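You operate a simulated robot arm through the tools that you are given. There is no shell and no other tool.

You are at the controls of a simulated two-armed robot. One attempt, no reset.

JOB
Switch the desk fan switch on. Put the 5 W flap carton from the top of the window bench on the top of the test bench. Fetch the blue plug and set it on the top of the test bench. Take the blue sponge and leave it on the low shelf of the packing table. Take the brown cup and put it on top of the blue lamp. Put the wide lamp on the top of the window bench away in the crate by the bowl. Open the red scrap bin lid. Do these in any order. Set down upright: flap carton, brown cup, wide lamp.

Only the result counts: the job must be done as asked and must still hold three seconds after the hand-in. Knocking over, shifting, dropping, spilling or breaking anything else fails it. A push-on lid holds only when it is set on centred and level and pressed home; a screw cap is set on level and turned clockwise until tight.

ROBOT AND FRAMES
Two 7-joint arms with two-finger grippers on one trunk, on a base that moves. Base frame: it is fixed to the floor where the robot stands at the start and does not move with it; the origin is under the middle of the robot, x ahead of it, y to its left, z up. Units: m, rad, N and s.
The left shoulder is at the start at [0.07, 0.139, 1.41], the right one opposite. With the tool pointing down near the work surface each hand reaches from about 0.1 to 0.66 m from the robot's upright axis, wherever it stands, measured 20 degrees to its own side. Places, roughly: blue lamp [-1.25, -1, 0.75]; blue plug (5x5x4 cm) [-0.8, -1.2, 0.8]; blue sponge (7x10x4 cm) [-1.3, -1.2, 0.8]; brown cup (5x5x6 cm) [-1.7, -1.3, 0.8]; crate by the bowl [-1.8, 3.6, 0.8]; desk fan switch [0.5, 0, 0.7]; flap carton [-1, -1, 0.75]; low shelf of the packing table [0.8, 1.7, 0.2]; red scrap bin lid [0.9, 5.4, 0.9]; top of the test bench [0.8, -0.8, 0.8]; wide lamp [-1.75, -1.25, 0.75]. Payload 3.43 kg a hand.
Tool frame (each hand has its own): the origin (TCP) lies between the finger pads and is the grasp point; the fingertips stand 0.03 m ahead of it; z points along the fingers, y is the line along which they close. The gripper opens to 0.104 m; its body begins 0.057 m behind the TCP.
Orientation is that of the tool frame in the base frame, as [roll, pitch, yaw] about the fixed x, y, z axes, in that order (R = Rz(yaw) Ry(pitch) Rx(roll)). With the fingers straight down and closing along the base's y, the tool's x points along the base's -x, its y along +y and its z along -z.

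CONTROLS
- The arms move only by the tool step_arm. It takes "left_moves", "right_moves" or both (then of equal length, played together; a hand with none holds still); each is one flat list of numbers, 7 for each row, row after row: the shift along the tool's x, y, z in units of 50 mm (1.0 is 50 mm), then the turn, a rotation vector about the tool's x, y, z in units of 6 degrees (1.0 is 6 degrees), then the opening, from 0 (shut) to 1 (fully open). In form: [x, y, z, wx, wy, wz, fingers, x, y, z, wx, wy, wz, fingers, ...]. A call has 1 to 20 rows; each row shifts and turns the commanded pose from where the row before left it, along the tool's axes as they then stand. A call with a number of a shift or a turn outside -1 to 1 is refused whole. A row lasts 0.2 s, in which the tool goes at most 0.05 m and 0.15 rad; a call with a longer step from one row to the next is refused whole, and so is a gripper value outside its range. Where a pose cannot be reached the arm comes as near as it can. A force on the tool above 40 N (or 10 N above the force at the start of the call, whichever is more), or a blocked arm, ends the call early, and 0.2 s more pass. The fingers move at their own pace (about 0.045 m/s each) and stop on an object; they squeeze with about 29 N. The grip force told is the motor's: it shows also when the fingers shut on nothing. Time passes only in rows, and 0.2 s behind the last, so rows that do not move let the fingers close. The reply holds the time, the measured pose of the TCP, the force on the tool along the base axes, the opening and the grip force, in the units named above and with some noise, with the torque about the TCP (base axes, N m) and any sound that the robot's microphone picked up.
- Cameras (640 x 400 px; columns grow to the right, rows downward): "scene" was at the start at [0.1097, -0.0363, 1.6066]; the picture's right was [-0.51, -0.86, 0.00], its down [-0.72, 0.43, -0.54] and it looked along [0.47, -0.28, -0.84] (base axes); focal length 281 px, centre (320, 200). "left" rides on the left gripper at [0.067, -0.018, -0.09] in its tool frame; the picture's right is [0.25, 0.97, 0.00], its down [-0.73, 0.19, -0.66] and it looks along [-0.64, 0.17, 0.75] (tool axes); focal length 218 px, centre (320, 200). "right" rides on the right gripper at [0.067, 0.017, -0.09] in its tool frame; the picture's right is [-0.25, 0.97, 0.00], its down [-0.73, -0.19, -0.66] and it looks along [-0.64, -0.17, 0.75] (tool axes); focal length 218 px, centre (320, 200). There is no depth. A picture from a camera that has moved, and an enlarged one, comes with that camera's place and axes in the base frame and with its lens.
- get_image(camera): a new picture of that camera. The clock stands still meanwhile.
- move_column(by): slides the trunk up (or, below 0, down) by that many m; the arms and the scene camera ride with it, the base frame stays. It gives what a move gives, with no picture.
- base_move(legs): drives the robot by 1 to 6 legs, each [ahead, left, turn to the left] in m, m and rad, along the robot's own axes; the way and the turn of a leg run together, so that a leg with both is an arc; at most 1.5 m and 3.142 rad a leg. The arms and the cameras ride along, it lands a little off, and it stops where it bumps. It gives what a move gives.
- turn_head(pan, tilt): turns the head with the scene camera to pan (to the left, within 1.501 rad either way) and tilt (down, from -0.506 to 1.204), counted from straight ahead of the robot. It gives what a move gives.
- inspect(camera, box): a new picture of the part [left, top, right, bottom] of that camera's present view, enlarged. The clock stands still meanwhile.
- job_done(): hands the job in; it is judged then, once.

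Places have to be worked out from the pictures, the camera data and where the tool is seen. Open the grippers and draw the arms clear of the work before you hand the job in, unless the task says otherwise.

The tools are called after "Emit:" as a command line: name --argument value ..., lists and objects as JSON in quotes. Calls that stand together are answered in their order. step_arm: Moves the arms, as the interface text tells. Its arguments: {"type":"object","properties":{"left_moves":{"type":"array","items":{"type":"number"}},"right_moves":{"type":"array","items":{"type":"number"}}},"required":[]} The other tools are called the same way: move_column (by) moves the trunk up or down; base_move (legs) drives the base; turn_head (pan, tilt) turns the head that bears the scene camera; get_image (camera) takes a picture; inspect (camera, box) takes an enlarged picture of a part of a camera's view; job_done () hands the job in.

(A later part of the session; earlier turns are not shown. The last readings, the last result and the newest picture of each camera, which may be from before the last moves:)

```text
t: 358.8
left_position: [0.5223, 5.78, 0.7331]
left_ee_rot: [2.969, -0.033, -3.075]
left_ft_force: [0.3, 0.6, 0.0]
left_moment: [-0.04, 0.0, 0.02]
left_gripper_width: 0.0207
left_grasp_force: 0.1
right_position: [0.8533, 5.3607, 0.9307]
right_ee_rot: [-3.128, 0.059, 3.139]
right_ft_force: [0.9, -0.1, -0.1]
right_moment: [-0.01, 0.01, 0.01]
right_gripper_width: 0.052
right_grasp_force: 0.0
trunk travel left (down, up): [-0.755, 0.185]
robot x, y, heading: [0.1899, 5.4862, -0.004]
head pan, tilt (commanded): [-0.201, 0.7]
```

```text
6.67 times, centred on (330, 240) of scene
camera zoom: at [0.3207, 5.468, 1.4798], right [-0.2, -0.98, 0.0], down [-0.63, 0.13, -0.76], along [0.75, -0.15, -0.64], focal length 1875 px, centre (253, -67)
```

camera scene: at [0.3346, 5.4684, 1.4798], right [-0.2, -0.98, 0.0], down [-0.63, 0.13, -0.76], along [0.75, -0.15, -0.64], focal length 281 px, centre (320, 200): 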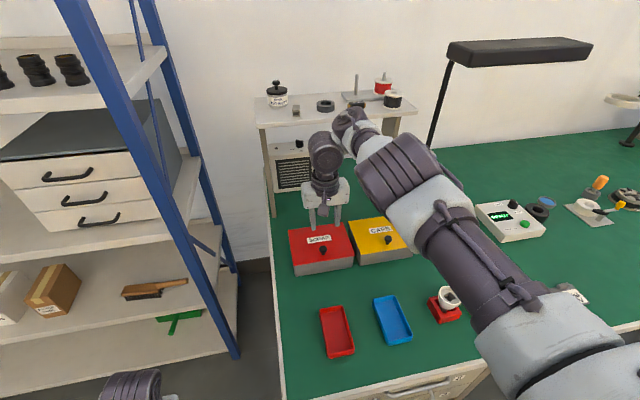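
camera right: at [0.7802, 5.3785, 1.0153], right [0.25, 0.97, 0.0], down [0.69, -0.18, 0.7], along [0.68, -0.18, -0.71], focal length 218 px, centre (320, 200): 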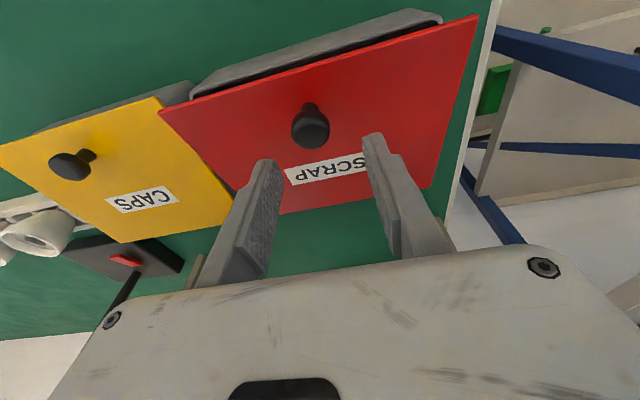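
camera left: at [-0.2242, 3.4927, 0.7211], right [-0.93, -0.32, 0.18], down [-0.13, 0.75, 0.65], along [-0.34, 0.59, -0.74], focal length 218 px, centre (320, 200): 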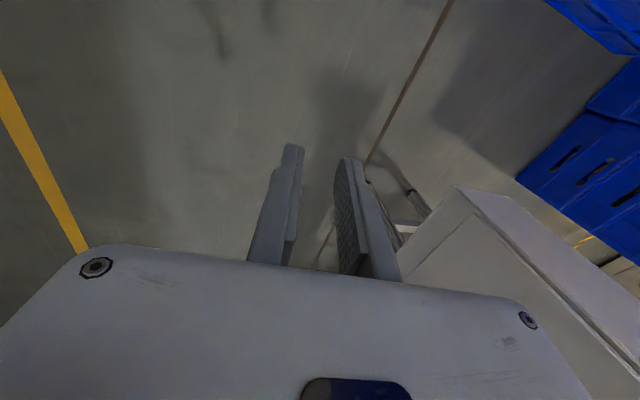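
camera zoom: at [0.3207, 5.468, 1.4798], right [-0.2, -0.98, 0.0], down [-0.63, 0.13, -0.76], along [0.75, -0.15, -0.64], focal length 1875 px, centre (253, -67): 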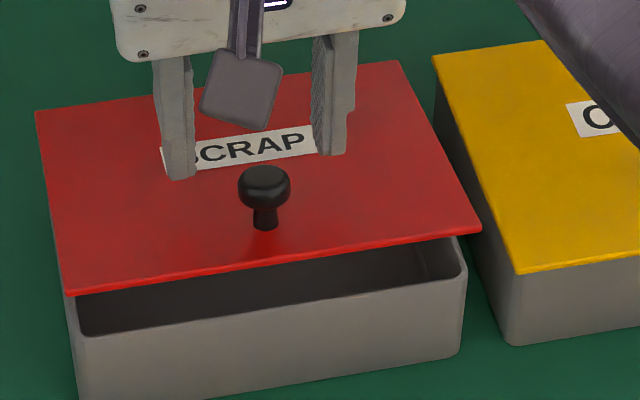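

Refined knob head position ≈[0.839, 5.36, 0.897]. I shift back 14 mm, lower 16 mm and grip deeper.

Emit:
step_arm --right_moves '[0.28, -0.02, 0, 0, 0, 0, 0.5, 0, 0, 0.3, 0, 0, 0, 0.5, 0, 0, 0, 0, 0, 0, 0.5]'

Emit:
inspect --camera "scene" --box '[300, 210, 360, 270]'

Emit:
get_image --camera "right"

```text
t: 359.6
left_position: [0.5222, 5.7809, 0.7341]
left_ee_rot: [2.971, -0.033, -3.076]
left_ft_force: [-0.4, 0.3, -0.4]
left_moment: [-0.01, -0.01, -0.01]
left_gripper_width: 0.021
left_grasp_force: 0.0
right_position: [0.8398, 5.359, 0.9155]
right_ee_rot: [-3.13, 0.06, 3.141]
right_ft_force: [-1.1, 0.5, -0.2]
right_moment: [-0.03, 0.05, 0.0]
right_gripper_width: 0.0519
right_grasp_force: 0.1
right hand out of reach, approached as far as the arm can: row 1
trunk travel left (down, up): [-0.755, 0.185]
robot x, y, heading: [0.1878, 5.4884, -0.0]
head pan, tilt (commanded): [-0.201, 0.7]
```

```text
6.67 times, centred on (330, 240) of scene
camera zoom: at [0.3201, 5.4693, 1.4799], right [-0.2, -0.98, 0.0], down [-0.63, 0.13, -0.77], along [0.75, -0.15, -0.64], focal length 1875 px, centre (253, -67)
```

zoom: 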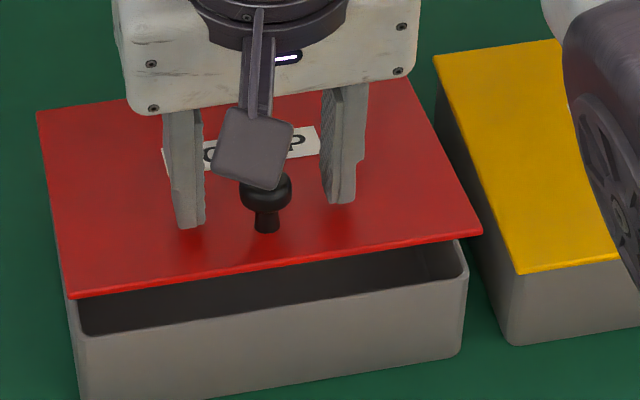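

```text
taken
camera right: at [0.7666, 5.378, 1.0], right [0.25, 0.97, 0.0], down [0.69, -0.18, 0.7], along [0.68, -0.18, -0.71], focal length 218 px, centre (320, 200)
```

right: 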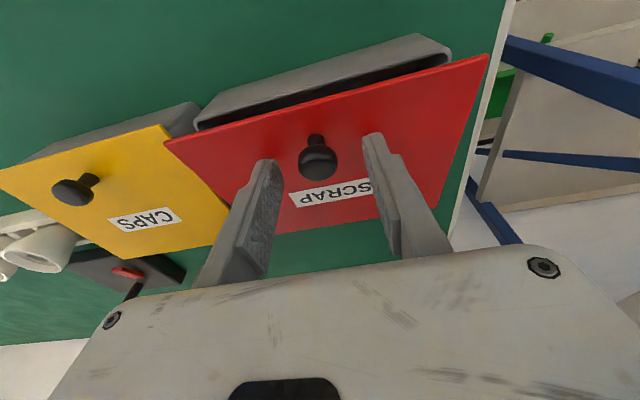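

Fingers are now around the knob head. A touch lower/back, then close.

Emit:
step_arm --right_moves '[0.06, 0, 0.08, 0, 0, 0, 0.5, 0, 0, 0, 0, 0, 0, 0.3, 0, 0, 0, 0, 0, 0, 0.05, 0, 0, 0, 0, 0, 0, 0.05, 0, 0, 0, 0, 0, 0, 0.05]'

Emit:
inspect --camera "scene" --box '[300, 210, 360, 270]'

Emit:
get_image --camera "right"

```text
t: 360.8
left_position: [0.5232, 5.7801, 0.7333]
left_ee_rot: [2.971, -0.032, -3.077]
left_ft_force: [-0.3, 0.4, 0.0]
left_moment: [0.0, 0.01, 0.0]
left_gripper_width: 0.0208
left_grasp_force: 0.1
right_position: [0.8374, 5.3599, 0.9108]
right_ee_rot: [-3.129, 0.058, 3.14]
right_ft_force: [0.0, 2.3, -1.0]
right_moment: [0.01, 0.09, 0.01]
right_gripper_width: 0.021
right_grasp_force: 44.6
trunk travel left (down, up): [-0.755, 0.185]
robot x, y, heading: [0.1881, 5.4819, 0.0]
head pan, tilt (commanded): [-0.201, 0.7]
```

```text
6.67 times, centred on (330, 240) of scene
camera zoom: at [0.3206, 5.4688, 1.4798], right [-0.2, -0.98, 0.0], down [-0.63, 0.13, -0.76], along [0.75, -0.15, -0.64], focal length 1875 px, centre (253, -67)
```

zoom: 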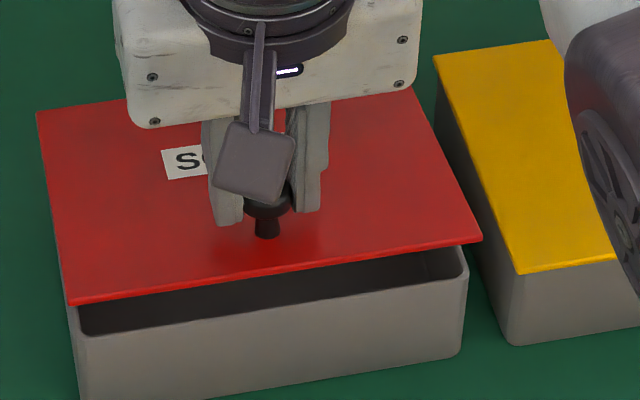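

```text
taken
camera right: at [0.7641, 5.378, 0.9957], right [0.25, 0.97, 0.0], down [0.69, -0.18, 0.7], along [0.68, -0.18, -0.71], focal length 218 px, centre (320, 200)
```

right: 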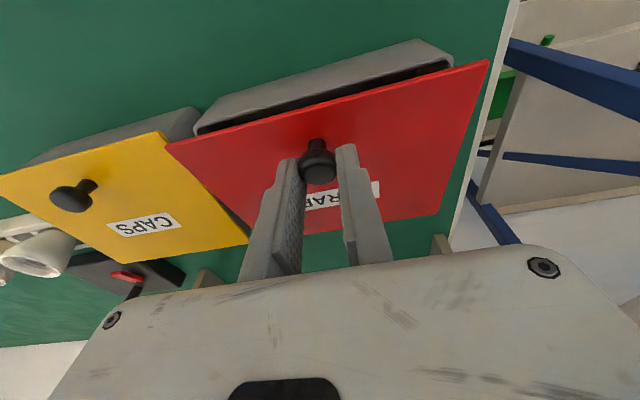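

Gripped again. I lift another ~10° and check force.

Emit:
step_arm --right_moves '[-0.091, 0, -0.166, 0, -0.333, 0, 0.05, -0.091, 0, -0.166, 0, -0.333, 0, 0.05, 0, 0, 0, 0, 0, 0, 0.05]'

Emit:
step_arm --right_moves '[-0.13, 0, -0.14, 0, -0.333, 0, 0.05, -0.13, 0, -0.14, 0, -0.333, 0, 0.05, 0, 0, 0, 0, 0, 0, 0.05]'

```text
t: 361.6
left_position: [0.5216, 5.7805, 0.7334]
left_ee_rot: [2.97, -0.034, -3.075]
left_ft_force: [0.2, -0.5, -0.2]
left_moment: [0.02, 0.02, -0.01]
left_gripper_width: 0.0205
left_grasp_force: 0.0
right_position: [0.8432, 5.3609, 0.9295]
right_ee_rot: [-3.13, 0.129, -3.141]
right_ft_force: [-9.3, 4.1, -7.2]
right_moment: [0.08, 1.35, -0.01]
right_gripper_width: 0.021
right_grasp_force: 45.2
trunk travel left (down, up): [-0.755, 0.185]
robot x, y, heading: [0.1843, 5.487, 0.001]
head pan, tilt (commanded): [-0.201, 0.7]
```

```text
t: 362.4
left_position: [0.523, 5.7814, 0.7327]
left_ee_rot: [2.97, -0.033, -3.075]
left_ft_force: [-0.4, -0.1, 0.4]
left_moment: [-0.03, 0.0, -0.02]
left_gripper_width: 0.0207
left_grasp_force: 0.0
right_position: [0.8537, 5.3591, 0.9455]
right_ee_rot: [-3.129, 0.198, -3.141]
right_ft_force: [-9.9, 5.3, -6.4]
right_moment: [-0.01, 1.34, -0.07]
right_gripper_width: 0.0208
right_grasp_force: 45.7
trunk travel left (down, up): [-0.755, 0.185]
robot x, y, heading: [0.1901, 5.4852, -0.005]
head pan, tilt (commanded): [-0.201, 0.7]
```

Moderate, steady resistance. Continue in 10° steps.

Emit:
step_arm --right_moves '[-0.14, 0, -0.12, 0, -0.333, 0, 0.05, -0.14, 0, -0.12, 0, -0.333, 0, 0.05, 0, 0, 0, 0, 0, 0, 0.05]'

Emit:
inspect --camera "scene" --box '[270, 150, 420, 290]'

Emit:
get_image --camera "right"

```text
t: 363.2
left_position: [0.5245, 5.7807, 0.7341]
left_ee_rot: [2.971, -0.036, -3.076]
left_ft_force: [-0.2, 0.4, 0.5]
left_moment: [-0.01, -0.02, -0.02]
left_gripper_width: 0.0207
left_grasp_force: 0.1
right_position: [0.8662, 5.3587, 0.9598]
right_ee_rot: [-3.129, 0.272, -3.139]
right_ft_force: [5.0, 2.2, -0.8]
right_moment: [0.06, -0.47, -0.01]
right_gripper_width: 0.0178
right_grasp_force: 37.8
trunk travel left (down, up): [-0.755, 0.185]
robot x, y, heading: [0.1872, 5.4883, -0.001]
head pan, tilt (commanded): [-0.201, 0.7]
```

```text
2.86 times, centred on (345, 220) of scene
camera zoom: at [0.3221, 5.4688, 1.4797], right [-0.2, -0.98, 0.0], down [-0.63, 0.13, -0.76], along [0.75, -0.15, -0.65], focal length 804 px, centre (249, 143)
```

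zoom: 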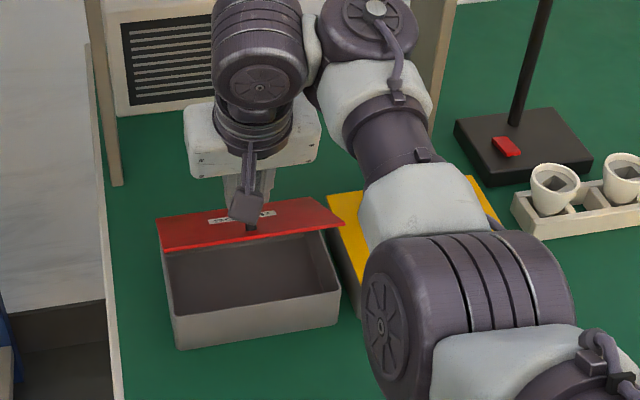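

```text
taken
camera right: at [0.7779, 5.3779, 1.0269], right [0.25, 0.97, 0.06], down [0.53, -0.18, 0.83], along [0.81, -0.17, -0.55], focal length 218 px, centre (320, 200)
```

right: 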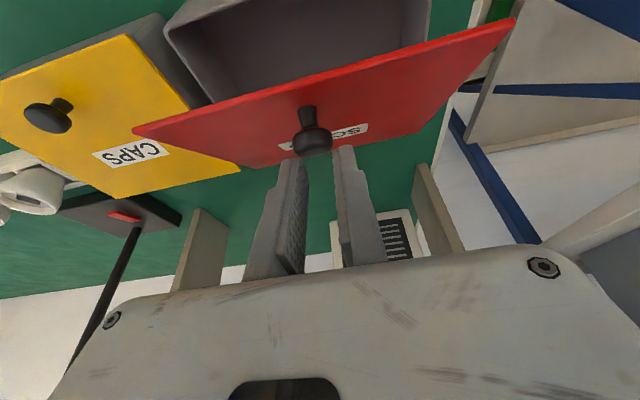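

The lid is ~45° open and the knob is near the fingertips. Since the hinge seems to hold by friction, I release gently by opening and watch.

Emit:
step_arm --right_moves '[0, 0, 0, 0, 0, 0, 0.3, 0, 0, 0, 0, 0, 0, 0.5, 0, 0, 0, 0, 0, 0, 0.5]'

Emit:
inspect --camera "scene" --box '[270, 150, 420, 290]'

Emit:
get_image --camera "right"

```text
t: 364.0
left_position: [0.5229, 5.7806, 0.7339]
left_ee_rot: [2.968, -0.033, -3.075]
left_ft_force: [0.4, -0.1, -0.3]
left_moment: [0.01, -0.01, 0.03]
left_gripper_width: 0.0208
left_grasp_force: 0.1
right_position: [0.8652, 5.3597, 0.959]
right_ee_rot: [-3.127, 0.269, -3.141]
right_ft_force: [-0.4, -0.1, 0.0]
right_moment: [-0.01, 0.0, -0.03]
right_gripper_width: 0.052
right_grasp_force: 0.0
trunk travel left (down, up): [-0.755, 0.185]
robot x, y, heading: [0.1863, 5.4882, 0.0]
head pan, tilt (commanded): [-0.201, 0.7]
```

```text
2.86 times, centred on (345, 220) of scene
camera zoom: at [0.3202, 5.4681, 1.4798], right [-0.2, -0.98, 0.0], down [-0.63, 0.13, -0.76], along [0.75, -0.15, -0.64], focal length 804 px, centre (249, 143)
```

zoom: 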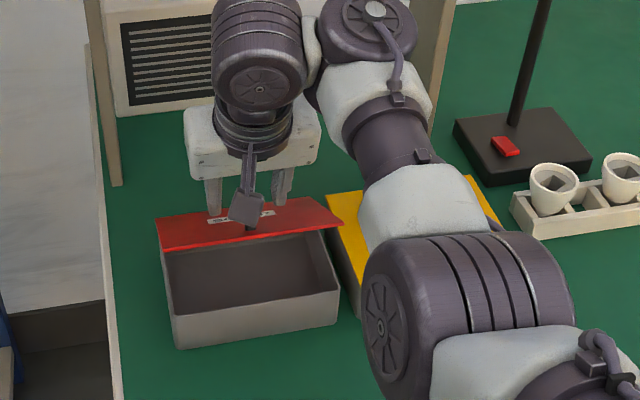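

```text
taken
camera right: at [0.7758, 5.3775, 1.0262], right [0.25, 0.97, 0.06], down [0.53, -0.18, 0.83], along [0.81, -0.17, -0.56], focal length 218 px, centre (320, 200)
```

right: 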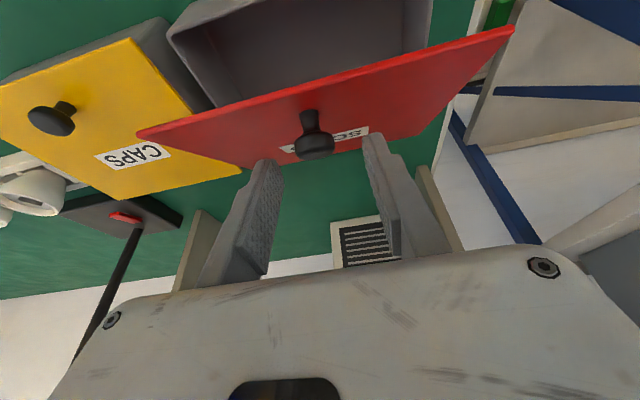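

The lid holds at ~45°. Now I lift the fingers off the knob, close them, back off, lower in front of the lid's edge, and push it over from the robot side.

Emit:
step_arm --right_moves '[0, 0, -0.5, 0, 0, 0, 0.5, 0, 0, -0.7, 0, 0, 0, 0.5, 0, 0, -0.3, 0, 0, 0, 0, 0, 0, 0, 0, 0, 0, 0, 0, 0, 0, 0, 0, 0, 0]'

Emit:
base_move --legs '[[-0.08, 0, 0]]'

Emit:
get_image --camera "scene"

Emit:
get_image --camera "right"

```text
t: 365.2
left_position: [0.5225, 5.7792, 0.7341]
left_ee_rot: [2.969, -0.033, -3.074]
left_ft_force: [0.2, -0.1, 0.2]
left_moment: [0.02, 0.03, -0.01]
left_gripper_width: 0.0209
left_grasp_force: 0.0
right_position: [0.8437, 5.3597, 1.0302]
right_ee_rot: [-3.129, 0.27, -3.14]
right_ft_force: [-0.3, -0.9, 0.1]
right_moment: [0.01, -0.02, -0.03]
right_gripper_width: 0.0002
right_grasp_force: 17.7
trunk travel left (down, up): [-0.755, 0.185]
robot x, y, heading: [0.1867, 5.4844, 0.002]
head pan, tilt (commanded): [-0.201, 0.7]
```

```text
t: 366.2
left_position: [0.4434, 5.7795, 0.7351]
left_ee_rot: [2.97, -0.033, -3.076]
left_ft_force: [0.0, 0.1, -0.6]
left_moment: [-0.03, -0.03, 0.02]
left_gripper_width: 0.0207
left_grasp_force: 0.0
right_position: [0.7663, 5.3593, 1.0295]
right_ee_rot: [-3.13, 0.27, -3.14]
right_ft_force: [-0.1, -0.5, 0.3]
right_moment: [-0.01, 0.01, -0.01]
right_gripper_width: 0.0001
right_grasp_force: 29.1
trunk travel left (down, up): [-0.755, 0.185]
robot x, y, heading: [0.108, 5.4871, -0.0]
head pan, tilt (commanded): [-0.201, 0.7]
```

```text
taken
camera scene: at [0.242, 5.4683, 1.4797], right [-0.2, -0.98, 0.0], down [-0.63, 0.13, -0.76], along [0.75, -0.15, -0.64], focal length 281 px, centre (320, 200)
```

scene: 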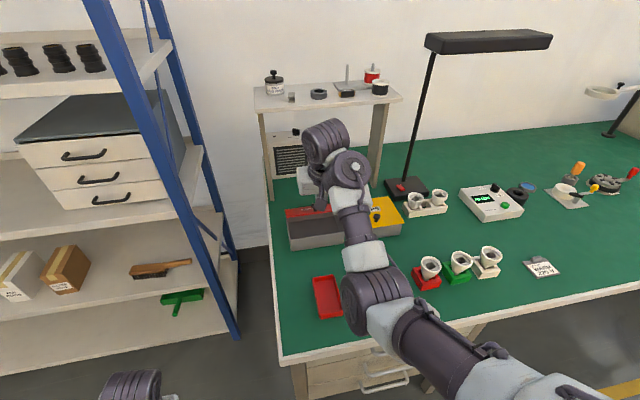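

```text
taken
camera right: at [0.6775, 5.3781, 1.0973], right [0.25, 0.97, 0.06], down [0.53, -0.18, 0.83], along [0.81, -0.17, -0.56], focal length 218 px, centre (320, 200)
```

right: 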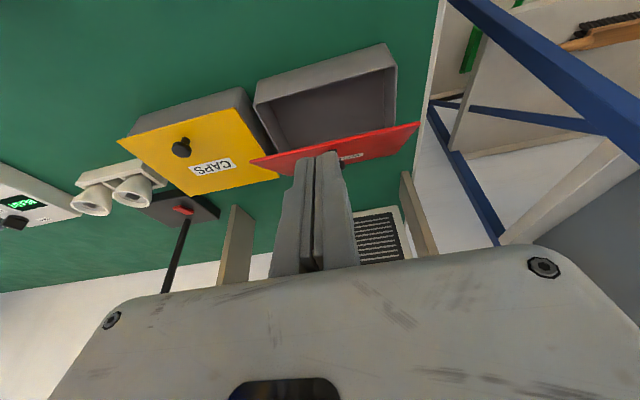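

I lower the closed fingers in front of the lid edge.

Emit:
step_arm --right_moves '[0.24, 0, 0.867, 0, 0, 0, 0, 0.22, 0, 0.8, 0, 0, 0, 0, 0, 0, 0, 0, 0, 0, 0]'

Emit:
get_image --camera "right"

Emit:
inspect --camera "scene" --box '[260, 130, 420, 270]'

```text
t: 367.0
left_position: [0.4439, 5.7801, 0.7336]
left_ee_rot: [2.97, -0.033, -3.074]
left_ft_force: [-0.7, 0.3, 0.1]
left_moment: [-0.04, 0.02, -0.01]
left_gripper_width: 0.0208
left_grasp_force: 0.1
right_position: [0.7654, 5.3573, 0.9423]
right_ee_rot: [-3.129, 0.271, -3.138]
right_ft_force: [-0.1, -0.3, 0.3]
right_moment: [0.04, 0.01, 0.02]
right_gripper_width: 0.0002
right_grasp_force: 28.6
trunk travel left (down, up): [-0.755, 0.185]
robot x, y, heading: [0.1051, 5.4829, -0.001]
head pan, tilt (commanded): [-0.201, 0.7]
```

```text
taken
camera right: at [0.6767, 5.376, 1.0108], right [0.25, 0.97, 0.06], down [0.53, -0.18, 0.83], along [0.81, -0.17, -0.56], focal length 218 px, centre (320, 200)
```

right: 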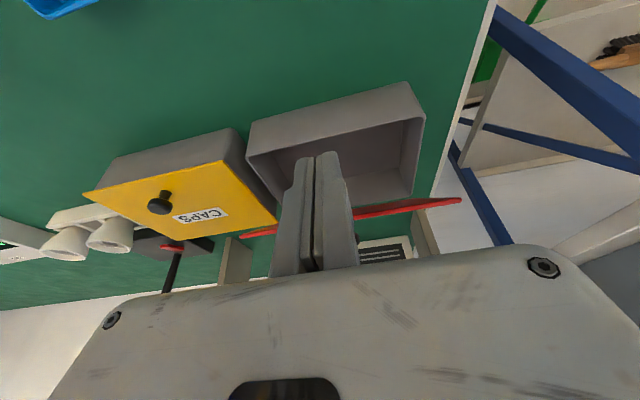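

```text
2.86 times, centred on (340, 200) of scene
camera zoom: at [0.2414, 5.4688, 1.4799], right [-0.2, -0.98, 0.0], down [-0.63, 0.13, -0.77], along [0.75, -0.15, -0.64], focal length 804 px, centre (263, 200)
```

zoom: 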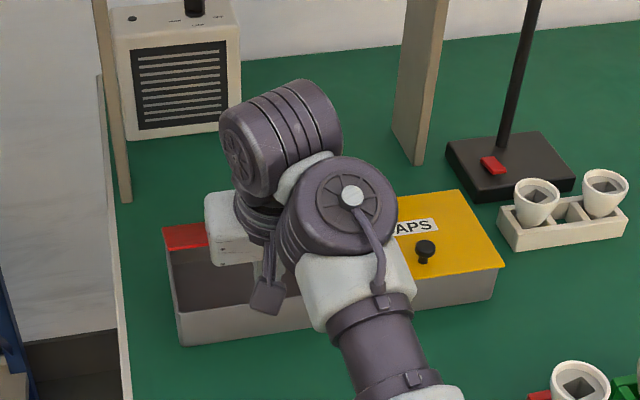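

The lid stands at about 32°. I lower the fingertips a bit more (staying above the box rim), then push forward against the lid's edge.

Emit:
step_arm --right_moves '[0.14, 0, 0.48, 0, 0, 0, 0, -0.48, 0, 0.13, 0, 0, 0, 0, -0.48, 0, 0.13, 0, 0, 0, 0, -0.3, 0, 0.08, 0, 0, 0, 0, 0, 0, 0, 0, 0, 0, 0]'

Emit:
get_image --camera "right"

```text
t: 368.2
left_position: [0.4391, 5.7803, 0.7361]
left_ee_rot: [2.971, -0.027, -3.075]
left_ft_force: [1.2, -0.1, -0.1]
left_moment: [-0.01, 0.03, -0.02]
left_gripper_width: 0.0207
left_grasp_force: 0.1
right_position: [0.8225, 5.3575, 0.9252]
right_ee_rot: [-3.13, 0.278, -3.141]
right_ft_force: [-26.7, -1.1, 20.4]
right_moment: [0.04, -0.53, 0.05]
right_gripper_width: 0.006
right_grasp_force: 34.4
trunk travel left (down, up): [-0.755, 0.185]
robot x, y, heading: [0.1078, 5.4872, -0.003]
head pan, tilt (commanded): [-0.201, 0.7]
```

```text
taken
camera right: at [0.7338, 5.376, 0.9922], right [0.24, 0.97, 0.06], down [0.52, -0.18, 0.83], along [0.82, -0.17, -0.55], focal length 218 px, centre (320, 200)
```

right: 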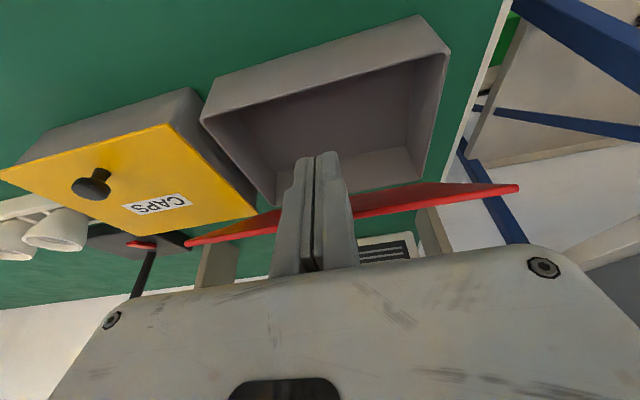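

The fingers press on the lid edge (friction pulls up). I move forward and up together so the lid rotates open.

Emit:
step_arm --right_moves '[-0.2, 0, -0.2, 0, 0, 0, 0, -0.3, 0, -0.2, 0, 0, 0, 0, -0.3, 0, -0.2, 0, 0, 0, 0, 0, 0, 0, 0, 0, 0, 0]'

Emit:
get_image --camera "right"

Emit:
inspect --camera "scene" --box '[260, 130, 420, 270]'

```text
t: 369.2
left_position: [0.4441, 5.7799, 0.7345]
left_ee_rot: [2.97, -0.032, -3.075]
left_ft_force: [0.1, -0.4, 0.2]
left_moment: [0.02, -0.02, -0.01]
left_gripper_width: 0.0209
left_grasp_force: 0.0
right_position: [0.8596, 5.3575, 0.9602]
right_ee_rot: [-3.129, 0.27, -3.14]
right_ft_force: [-4.9, -0.4, 7.3]
right_moment: [0.06, -0.14, 0.03]
right_gripper_width: 0.0062
right_grasp_force: 34.5
trunk travel left (down, up): [-0.755, 0.185]
robot x, y, heading: [0.1123, 5.4855, -0.002]
head pan, tilt (commanded): [-0.201, 0.7]
```

```text
taken
camera right: at [0.7708, 5.3759, 1.027], right [0.25, 0.97, 0.06], down [0.53, -0.18, 0.83], along [0.81, -0.17, -0.55], focal length 218 px, centre (320, 200)
```

right: 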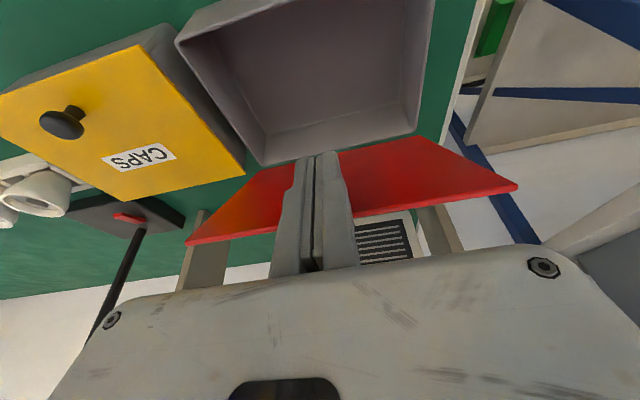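

```text
2.86 times, centred on (340, 200) of scene
camera zoom: at [0.2394, 5.4684, 1.4799], right [-0.2, -0.98, 0.0], down [-0.63, 0.13, -0.77], along [0.75, -0.15, -0.64], focal length 804 px, centre (263, 200)
```

zoom: 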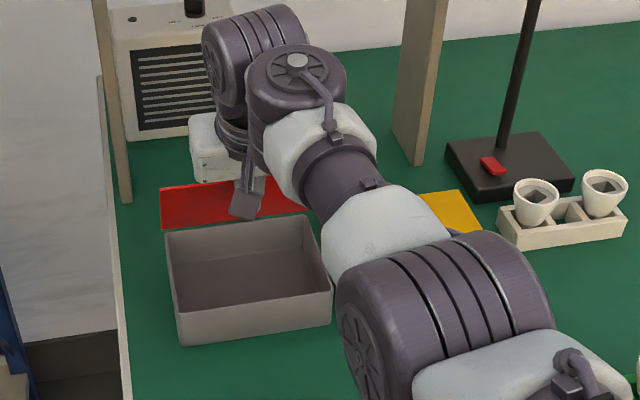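

The lid's inner face is now visible (~65°). I push it further by driving the base forward 7 cm.

Emit:
base_move --legs '[[0.06, 0, 0]]'

Emit:
get_image --camera "right"

Emit:
inspect --camera "scene" --box '[260, 130, 420, 270]'

```text
t: 370.2
left_position: [0.479, 5.7805, 0.7344]
left_ee_rot: [2.972, -0.036, -3.078]
left_ft_force: [0.5, 0.4, -0.6]
left_moment: [0.03, 0.01, 0.0]
left_gripper_width: 0.0211
left_grasp_force: 0.0
right_position: [0.9002, 5.3565, 0.9668]
right_ee_rot: [-3.129, 0.283, -3.141]
right_ft_force: [0.9, 0.4, -0.6]
right_moment: [0.01, -0.01, 0.0]
right_gripper_width: 0.0
right_grasp_force: 35.1
trunk travel left (down, up): [-0.755, 0.185]
robot x, y, heading: [0.146, 5.4859, -0.005]
head pan, tilt (commanded): [-0.201, 0.7]
stopped in leg 1: the force on the tool passed its limit at 56 N (the readings are from after the stop); the commanded pose is now the measured one
```

```text
taken
camera right: at [0.8109, 5.3758, 1.034], right [0.25, 0.97, 0.06], down [0.52, -0.18, 0.84], along [0.82, -0.17, -0.54], focal length 218 px, centre (320, 200)
```

right: 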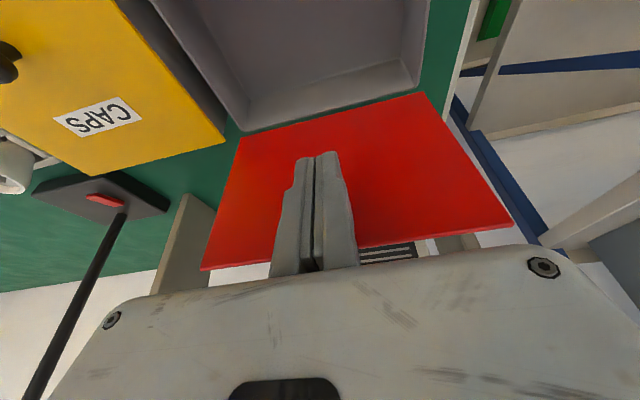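

```text
2.86 times, centred on (340, 200) of scene
camera zoom: at [0.2774, 5.4686, 1.4799], right [-0.2, -0.98, 0.0], down [-0.63, 0.13, -0.77], along [0.75, -0.15, -0.64], focal length 804 px, centre (263, 200)
```

zoom: 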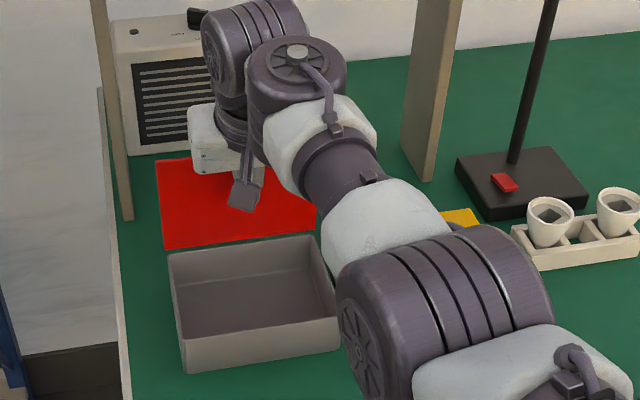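

The lid is now roughly vertical (~90°). I push a little more to see whether it goes further or has reached its stop.

Emit:
step_arm --right_moves '[-0.2, 0, 0.05, 0, 0, 0, 0, -0.2, 0, 0.05, 0, 0, 0, 0, -0.2, 0, 0.05, 0, 0, 0, 0, -0.2, 0, 0.05, 0, 0, 0, 0]'

Emit:
get_image --camera "right"

```text
t: 371.2
left_position: [0.4796, 5.7791, 0.7338]
left_ee_rot: [2.971, -0.034, -3.075]
left_ft_force: [0.6, 0.5, -0.5]
left_moment: [0.04, 0.01, 0.01]
left_gripper_width: 0.0209
left_grasp_force: 0.1
right_position: [0.914, 5.3569, 0.9695]
right_ee_rot: [-3.131, 0.283, 3.141]
right_ft_force: [-0.4, -0.4, -0.8]
right_moment: [0.03, -0.02, 0.0]
right_gripper_width: 0.0001
right_grasp_force: 34.7
right hand out of reach, approached as far as the arm can: row 2, 3, 4
trunk travel left (down, up): [-0.755, 0.185]
robot x, y, heading: [0.149, 5.4859, 0.003]
head pan, tilt (commanded): [-0.201, 0.7]
```

```text
taken
camera right: at [0.8236, 5.3752, 1.0361], right [0.25, 0.97, 0.06], down [0.51, -0.18, 0.84], along [0.82, -0.17, -0.54], focal length 218 px, centre (320, 200)
```

right: 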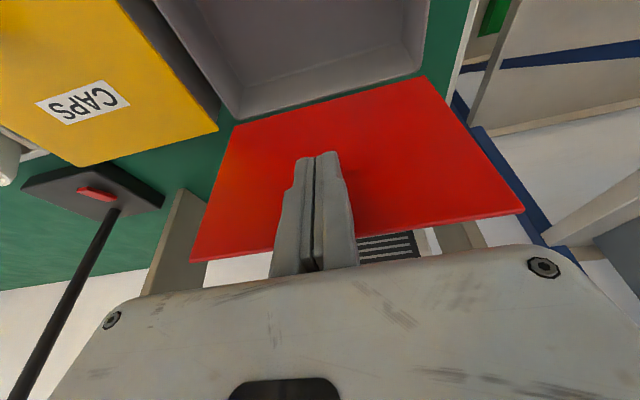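

The arm is at its limit without contact; I advance the base 3 cm to push further.

Emit:
base_move --legs '[[0.035, 0, 0]]'

Emit:
get_image --camera "right"

Emit:
inspect --camera "scene" --box '[260, 130, 420, 270]'

```text
t: 372.2
left_position: [0.5171, 5.7794, 0.7332]
left_ee_rot: [2.971, -0.035, -3.077]
left_ft_force: [-0.3, -0.9, -0.1]
left_moment: [0.04, 0.0, -0.04]
left_gripper_width: 0.0208
left_grasp_force: 0.1
right_position: [0.9464, 5.3573, 0.9696]
right_ee_rot: [-3.128, 0.266, -3.14]
right_ft_force: [-1.0, 0.6, -0.9]
right_moment: [0.02, -0.01, 0.01]
right_gripper_width: 0.0
right_grasp_force: 34.7
trunk travel left (down, up): [-0.755, 0.185]
robot x, y, heading: [0.1792, 5.4844, -0.0]
head pan, tilt (commanded): [-0.201, 0.7]
stopped in leg 1: the force on the tool passed its limit at 131 N (the readings are from after the stop); the commanded pose is now the measured one
```

```text
taken
camera right: at [0.8582, 5.3754, 1.0374], right [0.25, 0.97, 0.05], down [0.53, -0.18, 0.83], along [0.81, -0.17, -0.56], focal length 218 px, centre (320, 200)
```

right: 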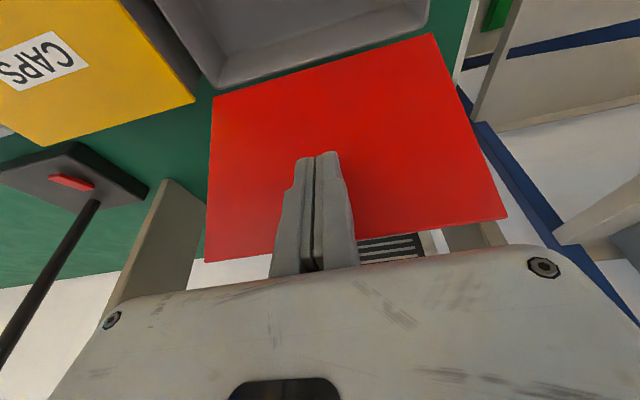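

```text
2.86 times, centred on (340, 200) of scene
camera zoom: at [0.3149, 5.4681, 1.4797], right [-0.2, -0.98, 0.0], down [-0.63, 0.13, -0.76], along [0.75, -0.15, -0.64], focal length 804 px, centre (263, 200)
```

zoom: 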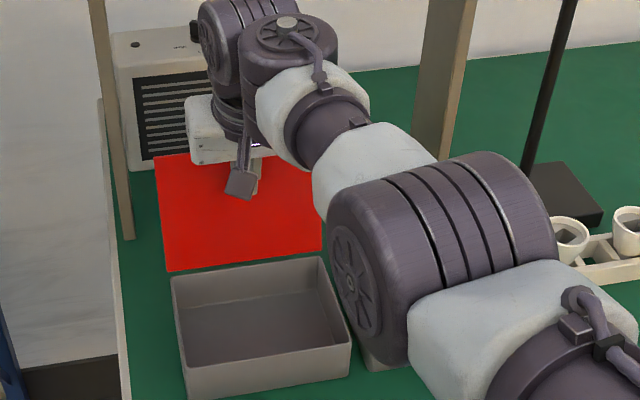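

The lid is now at ~107°, past vertical and evidently at its stop. I retreat and verify it stays open.

Emit:
base_move --legs '[[-0.12, 0, 0]]'

Emit:
step_arm --right_moves '[-0.2, 0, -0.8, 0, 0, 0, 0.3, -0.2, 0, -0.8, 0, 0, 0, 0.3, -0.2, 0, -0.8, 0, 0, 0, 0.3]'

Emit:
get_image --camera "scene"

Emit:
get_image --camera "right"

```text
t: 373.4
left_position: [0.3999, 5.7796, 0.7333]
left_ee_rot: [2.969, -0.035, -3.077]
left_ft_force: [0.8, 0.0, -0.2]
left_moment: [0.01, 0.02, 0.02]
left_gripper_width: 0.0209
left_grasp_force: 0.1
right_position: [0.8296, 5.357, 0.9693]
right_ee_rot: [-3.126, 0.267, -3.139]
right_ft_force: [0.0, -0.2, 0.4]
right_moment: [0.02, -0.03, -0.01]
right_gripper_width: 0.0001
right_grasp_force: 35.3
trunk travel left (down, up): [-0.755, 0.185]
robot x, y, heading: [0.0653, 5.4877, 0.001]
head pan, tilt (commanded): [-0.201, 0.7]
```

```text
t: 374.2
left_position: [0.4003, 5.7788, 0.7336]
left_ee_rot: [2.97, -0.033, -3.075]
left_ft_force: [0.4, 0.2, 0.5]
left_moment: [-0.02, 0.02, 0.02]
left_gripper_width: 0.0209
left_grasp_force: 0.0
right_position: [0.8242, 5.3619, 1.0958]
right_ee_rot: [-3.128, 0.267, -3.14]
right_ft_force: [-0.5, -0.5, -1.3]
right_moment: [0.02, 0.0, 0.01]
right_gripper_width: 0.0309
right_grasp_force: 0.2
trunk travel left (down, up): [-0.755, 0.185]
robot x, y, heading: [0.0618, 5.4858, -0.006]
head pan, tilt (commanded): [-0.201, 0.7]
```

```text
taken
camera scene: at [0.1961, 5.4686, 1.4799], right [-0.2, -0.98, 0.0], down [-0.63, 0.13, -0.77], along [0.75, -0.15, -0.64], focal length 281 px, centre (320, 200)
```

scene: 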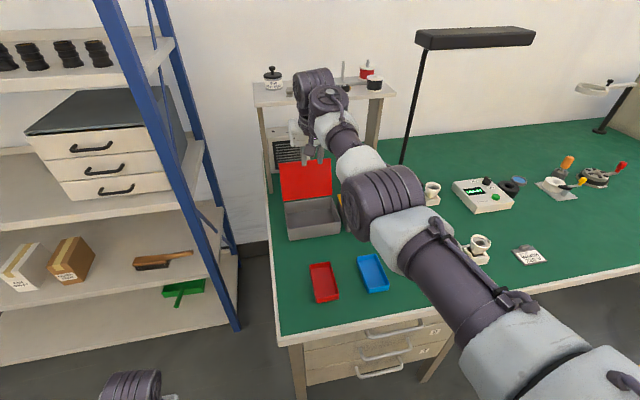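

```text
taken
camera right: at [0.7364, 5.3799, 1.1626], right [0.25, 0.97, 0.05], down [0.53, -0.18, 0.83], along [0.81, -0.17, -0.56], focal length 218 px, centre (320, 200)
```

right: 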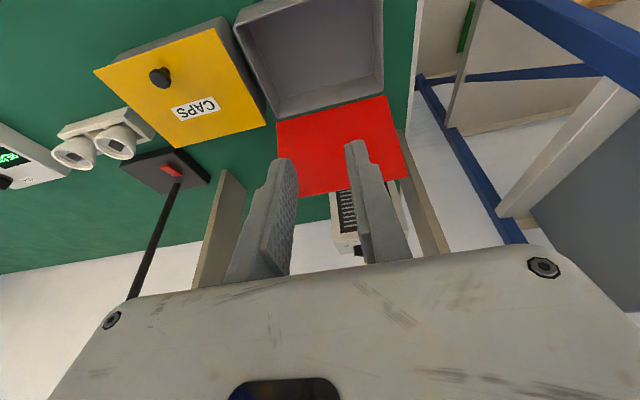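

The lid stays open and everything else is in place. Now for the wide lamp: I bring the hand back to vertical, back into the aisle, turn south and drive back toward the window bench.

Emit:
step_arm --right_moves '[0.3, 0, 0, 0, 0.9, 0, 0.3, 0.3, 0, 0, 0, 0.9, 0, 0.3, 0.3, 0, 0, 0, 0.75, 0, 0.3]'

Emit:
base_move --legs '[[-0.11, 0, 0], [0, 0, -1.571], [1.4, 0, 0]]'

Emit:
turn_head --pan 0.0 --tilt 0.4

Emit:
get_image --camera "scene"

```text
t: 375.0
left_position: [0.3993, 5.7791, 0.7337]
left_ee_rot: [2.971, -0.034, -3.079]
left_ft_force: [0.7, 0.2, 0.7]
left_moment: [-0.01, -0.02, -0.02]
left_gripper_width: 0.0208
left_grasp_force: 0.1
right_position: [0.7809, 5.3605, 1.0854]
right_ee_rot: [-3.13, -0.001, 3.14]
right_ft_force: [0.0, 0.0, -0.4]
right_moment: [-0.02, 0.01, -0.03]
right_gripper_width: 0.0311
right_grasp_force: 0.0
trunk travel left (down, up): [-0.755, 0.185]
robot x, y, heading: [0.0659, 5.4906, -0.002]
head pan, tilt (commanded): [-0.201, 0.7]
```

```text
t: 386.6
left_position: [0.1911, 3.7677, 0.7334]
left_ee_rot: [2.971, -0.033, 1.601]
left_ft_force: [0.0, 0.8, 0.0]
left_moment: [-0.04, 0.01, 0.03]
left_gripper_width: 0.0205
left_grasp_force: 0.1
right_position: [-0.2427, 3.3997, 1.0857]
right_ee_rot: [-3.128, 0.0, 1.534]
right_ft_force: [-0.1, -0.1, 0.7]
right_moment: [-0.02, 0.01, 0.02]
right_gripper_width: 0.0313
right_grasp_force: 0.0
trunk travel left (down, up): [-0.755, 0.185]
robot x, y, heading: [-0.0921, 4.1101, -1.608]
head pan, tilt (commanded): [-0.201, 0.7]
```

```text
t: 387.4
left_position: [0.1899, 3.768, 0.7336]
left_ee_rot: [2.97, -0.034, 1.6]
left_ft_force: [0.5, -0.3, 0.1]
left_moment: [0.0, 0.02, 0.02]
left_gripper_width: 0.0208
left_grasp_force: 0.1
right_position: [-0.2423, 3.401, 1.0849]
right_ee_rot: [-3.131, 0.0, 1.534]
right_ft_force: [-0.1, -0.1, 0.4]
right_moment: [0.02, -0.03, -0.01]
right_gripper_width: 0.0312
right_grasp_force: 0.0
trunk travel left (down, up): [-0.755, 0.185]
robot x, y, heading: [-0.0911, 4.1155, -1.607]
head pan, tilt (commanded): [0.0, 0.4]
```

```text
taken
camera scene: at [-0.098, 3.9687, 1.5066], right [-1.0, 0.04, 0.0], down [0.01, 0.39, -0.92], along [-0.03, -0.92, -0.39], focal length 281 px, centre (320, 200)
```

scene: 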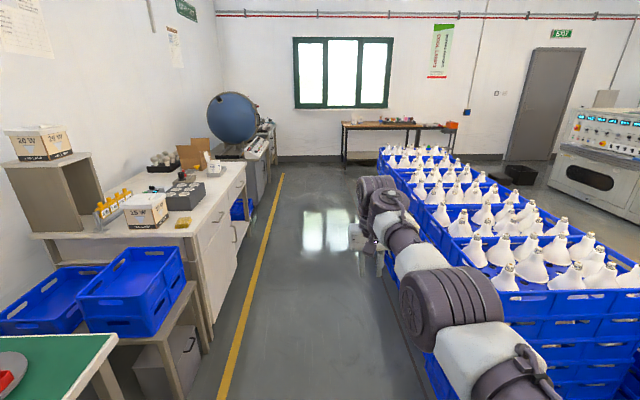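

The aisle is clear; I correct the heading a bit and continue south.

Emit:
base_move --legs '[[1.4, 0.12, 0.036], [1.4, 0, 0], [1.4, 0, 0]]'

Emit:
get_image --camera "scene"

```text
t: 407.1
left_position: [0.3272, -0.332, 0.7351]
left_ee_rot: [2.971, -0.033, 1.634]
left_ft_force: [-0.4, -0.3, -0.1]
left_moment: [0.0, -0.03, 0.02]
left_gripper_width: 0.0209
left_grasp_force: 0.0
right_position: [-0.0935, -0.7122, 1.0851]
right_ee_rot: [-3.128, 0.0, 1.568]
right_ft_force: [-0.7, 0.1, -0.1]
right_moment: [-0.03, 0.01, 0.02]
right_gripper_width: 0.0312
right_grasp_force: 0.0
trunk travel left (down, up): [-0.755, 0.185]
robot x, y, heading: [0.0381, 0.0039, -1.574]
head pan, tilt (commanded): [0.0, 0.4]
```

```text
taken
camera scene: at [0.0318, -0.1398, 1.5067], right [-1.0, 0.0, 0.0], down [0.0, 0.39, -0.92], along [0.0, -0.92, -0.39], focal length 281 px, centre (320, 200)
```

scene: 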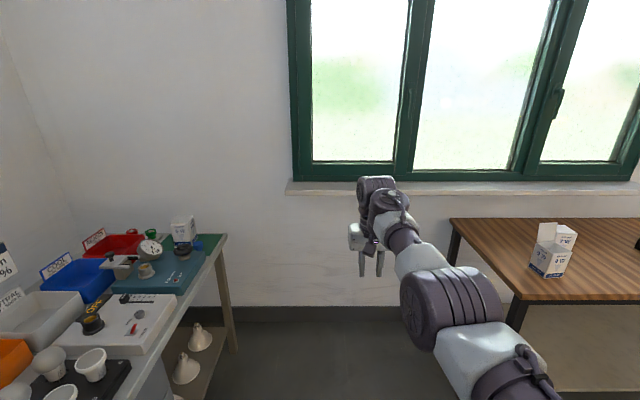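

Back near the start; the carton on the test bench looks fine. I strafe west along the window bench (keeping distance), then set the left hand to the side.

Emit:
base_move --legs '[[0, -0.9, 0], [0, -0.83, 0]]'

Emit:
step_arm --left_moves '[0.6, 0.7, 0, 0, 0, 0, 0.2, 0.6, 0.7, 0, 0, 0, 0, 0.2, 0.6, 0.7, 0, 0, 0, 0, 0.2, 0.6, 0.7, 0, 0, 0, 0, 0.2, 0.6, 0.7, 0, 0, 0, 0, 0.2, 0.6, 0.7, 0, 0, 0, 0, 0.2]'

Emit:
turn_head --pan -0.2 --tilt 0.5

Emit:
get_image --camera "scene"

```text
t: 416.0
left_position: [-1.4213, -0.3254, 0.7338]
left_ee_rot: [2.97, -0.034, 1.633]
left_ft_force: [0.8, 0.0, -0.9]
left_moment: [-0.04, 0.01, -0.03]
left_gripper_width: 0.0207
left_grasp_force: 0.1
right_position: [-1.8408, -0.7076, 1.0854]
right_ee_rot: [-3.127, 0.0, 1.566]
right_ft_force: [-1.0, 1.1, 0.0]
right_moment: [-0.02, 0.02, 0.02]
right_gripper_width: 0.0312
right_grasp_force: 0.1
trunk travel left (down, up): [-0.755, 0.185]
robot x, y, heading: [-1.715, 0.0123, -1.577]
head pan, tilt (commanded): [0.0, 0.4]
```

```text
t: 417.4
left_position: [-1.2251, -0.1335, 0.7763]
left_ee_rot: [2.972, -0.034, 1.633]
left_ft_force: [-0.5, -0.4, -0.8]
left_moment: [0.03, 0.01, 0.01]
left_gripper_width: 0.0206
left_grasp_force: 0.1
right_position: [-1.8405, -0.7065, 1.0861]
right_ee_rot: [-3.129, 0.002, 1.569]
right_ft_force: [0.2, 0.5, -0.3]
right_moment: [-0.01, -0.01, -0.02]
right_gripper_width: 0.0314
right_grasp_force: 0.0
trunk travel left (down, up): [-0.755, 0.185]
robot x, y, heading: [-1.7166, 0.0087, -1.576]
head pan, tilt (commanded): [0.0, 0.4]
```

```text
t: 418.1
left_position: [-1.2263, -0.1338, 0.7757]
left_ee_rot: [2.968, -0.034, 1.634]
left_ft_force: [0.3, 1.1, -0.3]
left_moment: [0.02, -0.04, -0.02]
left_gripper_width: 0.0208
left_grasp_force: 0.0
right_position: [-1.8412, -0.7066, 1.087]
right_ee_rot: [-3.131, -0.001, 1.568]
right_ft_force: [0.7, -0.5, 0.3]
right_moment: [0.0, -0.02, 0.0]
right_gripper_width: 0.0312
right_grasp_force: 0.2
trunk travel left (down, up): [-0.755, 0.185]
robot x, y, heading: [-1.7143, 0.0118, -1.572]
head pan, tilt (commanded): [-0.201, 0.499]
```

```text
taken
camera scene: at [-1.7338, -0.1301, 1.4976], right [-0.98, 0.2, 0.0], down [0.1, 0.47, -0.88], along [-0.18, -0.86, -0.48], focal length 281 px, centre (320, 200)
```

scene: 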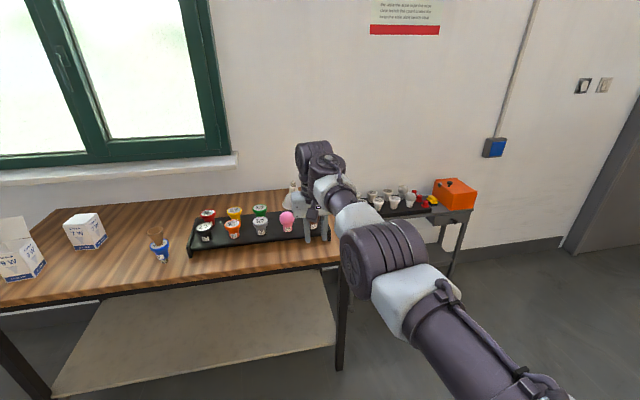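

The cup tower is intact. I approach the bench and look at the wide lamp with the hand camera.

Emit:
base_move --legs '[[0.5, 0.0, 0]]'

Emit:
get_image --camera "right"

Emit:
get_image --camera "scene"

```text
t: 421.0
left_position: [-1.2279, -0.6261, 0.7759]
left_ee_rot: [2.972, -0.032, 1.636]
left_ft_force: [0.5, 0.8, 0.4]
left_moment: [-0.03, -0.02, -0.01]
left_gripper_width: 0.0208
left_grasp_force: 0.0
right_position: [-1.8398, -1.1987, 1.086]
right_ee_rot: [-3.129, 0.001, 1.568]
right_ft_force: [0.2, 0.3, -0.4]
right_moment: [0.01, 0.01, -0.01]
right_gripper_width: 0.0311
right_grasp_force: 0.0
trunk travel left (down, up): [-0.755, 0.185]
robot x, y, heading: [-1.7155, -0.4841, -1.573]
head pan, tilt (commanded): [-0.201, 0.499]
```

```text
taken
camera right: at [-1.8219, -1.1325, 1.1749], right [0.97, -0.25, -0.01], down [-0.18, -0.73, 0.66], along [-0.18, -0.64, -0.75], focal length 218 px, centre (320, 200)
```

right: 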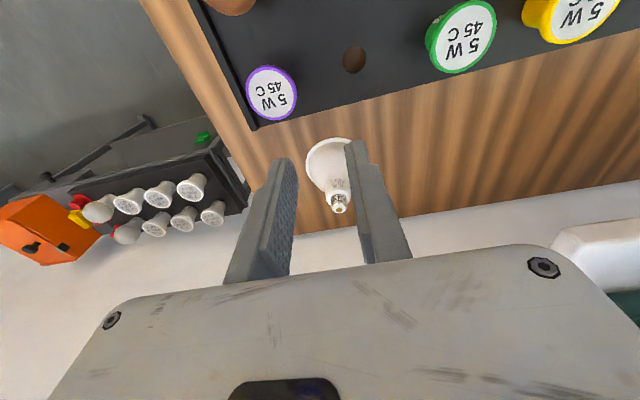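

```text
taken
camera scene: at [-1.7345, -0.6223, 1.4976], right [-0.98, 0.2, 0.0], down [0.1, 0.47, -0.88], along [-0.18, -0.86, -0.48], focal length 281 px, centre (320, 200)
```

scene: 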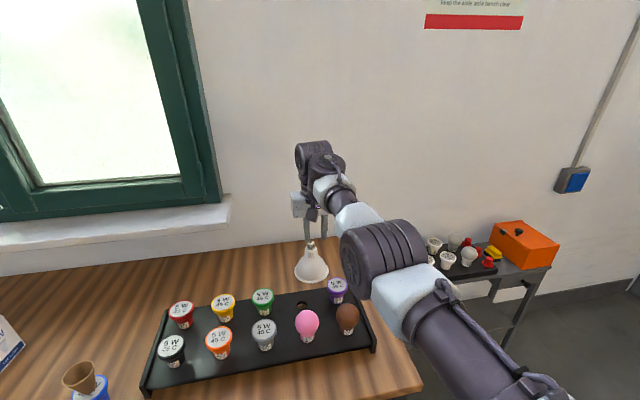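

I zoom on the lamp in both views.

Emit:
inspect --camera "scene" --box '[270, 220, 350, 290]'

Emit:
inspect --camera "right" --box '[280, 120, 400, 220]'

```text
5.71 times, centred on (310, 255) of scene
camera zoom: at [-1.7345, -0.6223, 1.4976], right [-0.98, 0.2, 0.0], down [0.1, 0.47, -0.88], along [-0.18, -0.86, -0.48], focal length 1607 px, centre (377, -114)
```

zoom: 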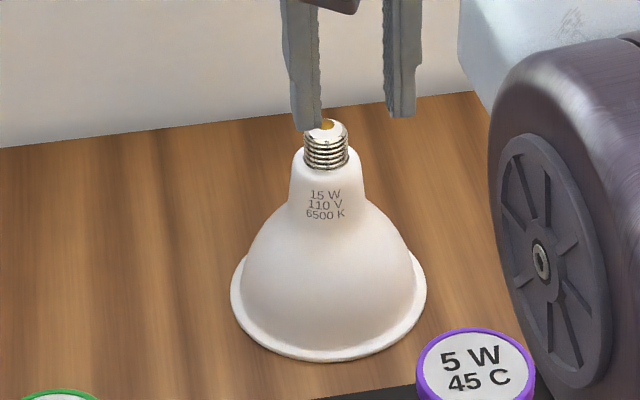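

```text
4.00 times, centred on (340, 170) of right
camera zoom: at [-1.8219, -1.1325, 1.1749], right [0.97, -0.25, -0.01], down [-0.18, -0.73, 0.66], along [-0.18, -0.64, -0.75], focal length 873 px, centre (240, 320)
```

zoom: 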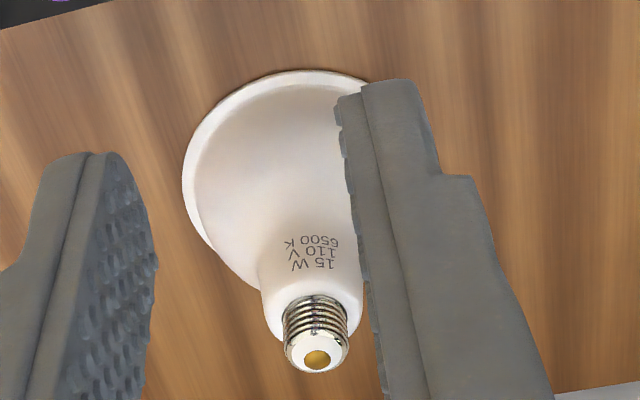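

The lamp's axis is at about [-1.8525, -1.351], neck (Ø≈43 mm) at z≈0.885–0.91, tip z≈0.94. I advance the base 16 cm with the gripper opened.

Emit:
step_arm --right_moves '[0, 0, 0, 0, 0, 0, 0.8, 0, 0, 0, 0, 0, 0, 0.8, 0, 0, 0, 0, 0, 0, 0.8]'

Emit:
base_move --legs '[[0.163, 0, 0]]'

Emit:
get_image --camera "right"

Emit:
get_image --camera "scene"

```text
t: 421.8
left_position: [-1.2266, -0.6256, 0.7773]
left_ee_rot: [2.972, -0.034, 1.634]
left_ft_force: [-0.2, 0.0, -0.6]
left_moment: [0.0, -0.03, 0.01]
left_gripper_width: 0.021
left_grasp_force: 0.1
right_position: [-1.8415, -1.1997, 1.0864]
right_ee_rot: [-3.127, -0.001, 1.569]
right_ft_force: [-0.3, 0.4, -0.5]
right_moment: [-0.02, -0.02, 0.01]
right_gripper_width: 0.0833
right_grasp_force: 0.1
trunk travel left (down, up): [-0.755, 0.185]
robot x, y, heading: [-1.717, -0.4849, -1.57]
head pan, tilt (commanded): [-0.201, 0.499]
```

```text
t: 423.2
left_position: [-1.2273, -0.7905, 0.777]
left_ee_rot: [2.972, -0.034, 1.635]
left_ft_force: [0.0, 0.2, 0.4]
left_moment: [0.02, 0.03, 0.0]
left_gripper_width: 0.021
left_grasp_force: 0.1
right_position: [-1.8416, -1.3634, 1.0858]
right_ee_rot: [-3.127, 0.001, 1.569]
right_ft_force: [-0.3, -0.2, -0.2]
right_moment: [0.01, -0.03, 0.0]
right_gripper_width: 0.0831
right_grasp_force: 0.0
trunk travel left (down, up): [-0.755, 0.185]
robot x, y, heading: [-1.717, -0.646, -1.57]
head pan, tilt (commanded): [-0.201, 0.499]
```

```text
taken
camera right: at [-1.8232, -1.2962, 1.1757], right [0.97, -0.26, -0.01], down [-0.18, -0.73, 0.66], along [-0.18, -0.64, -0.75], focal length 218 px, centre (320, 200)
```

right: 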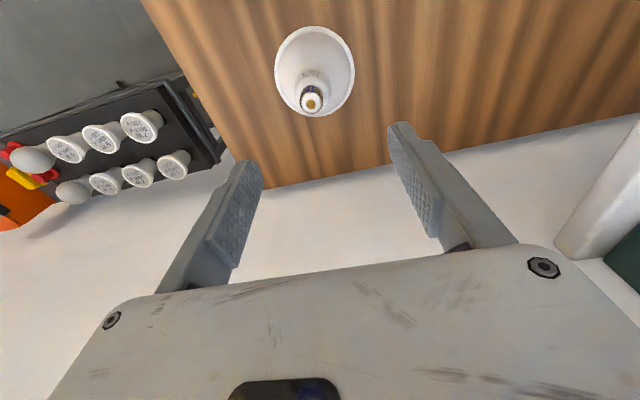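

```text
taken
camera scene: at [-1.735, -0.7858, 1.4978], right [-0.98, 0.2, 0.0], down [0.1, 0.47, -0.88], along [-0.18, -0.86, -0.48], focal length 281 px, centre (320, 200)
```

scene: 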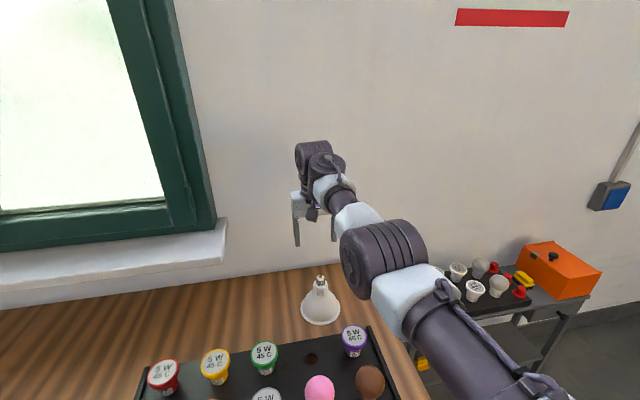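

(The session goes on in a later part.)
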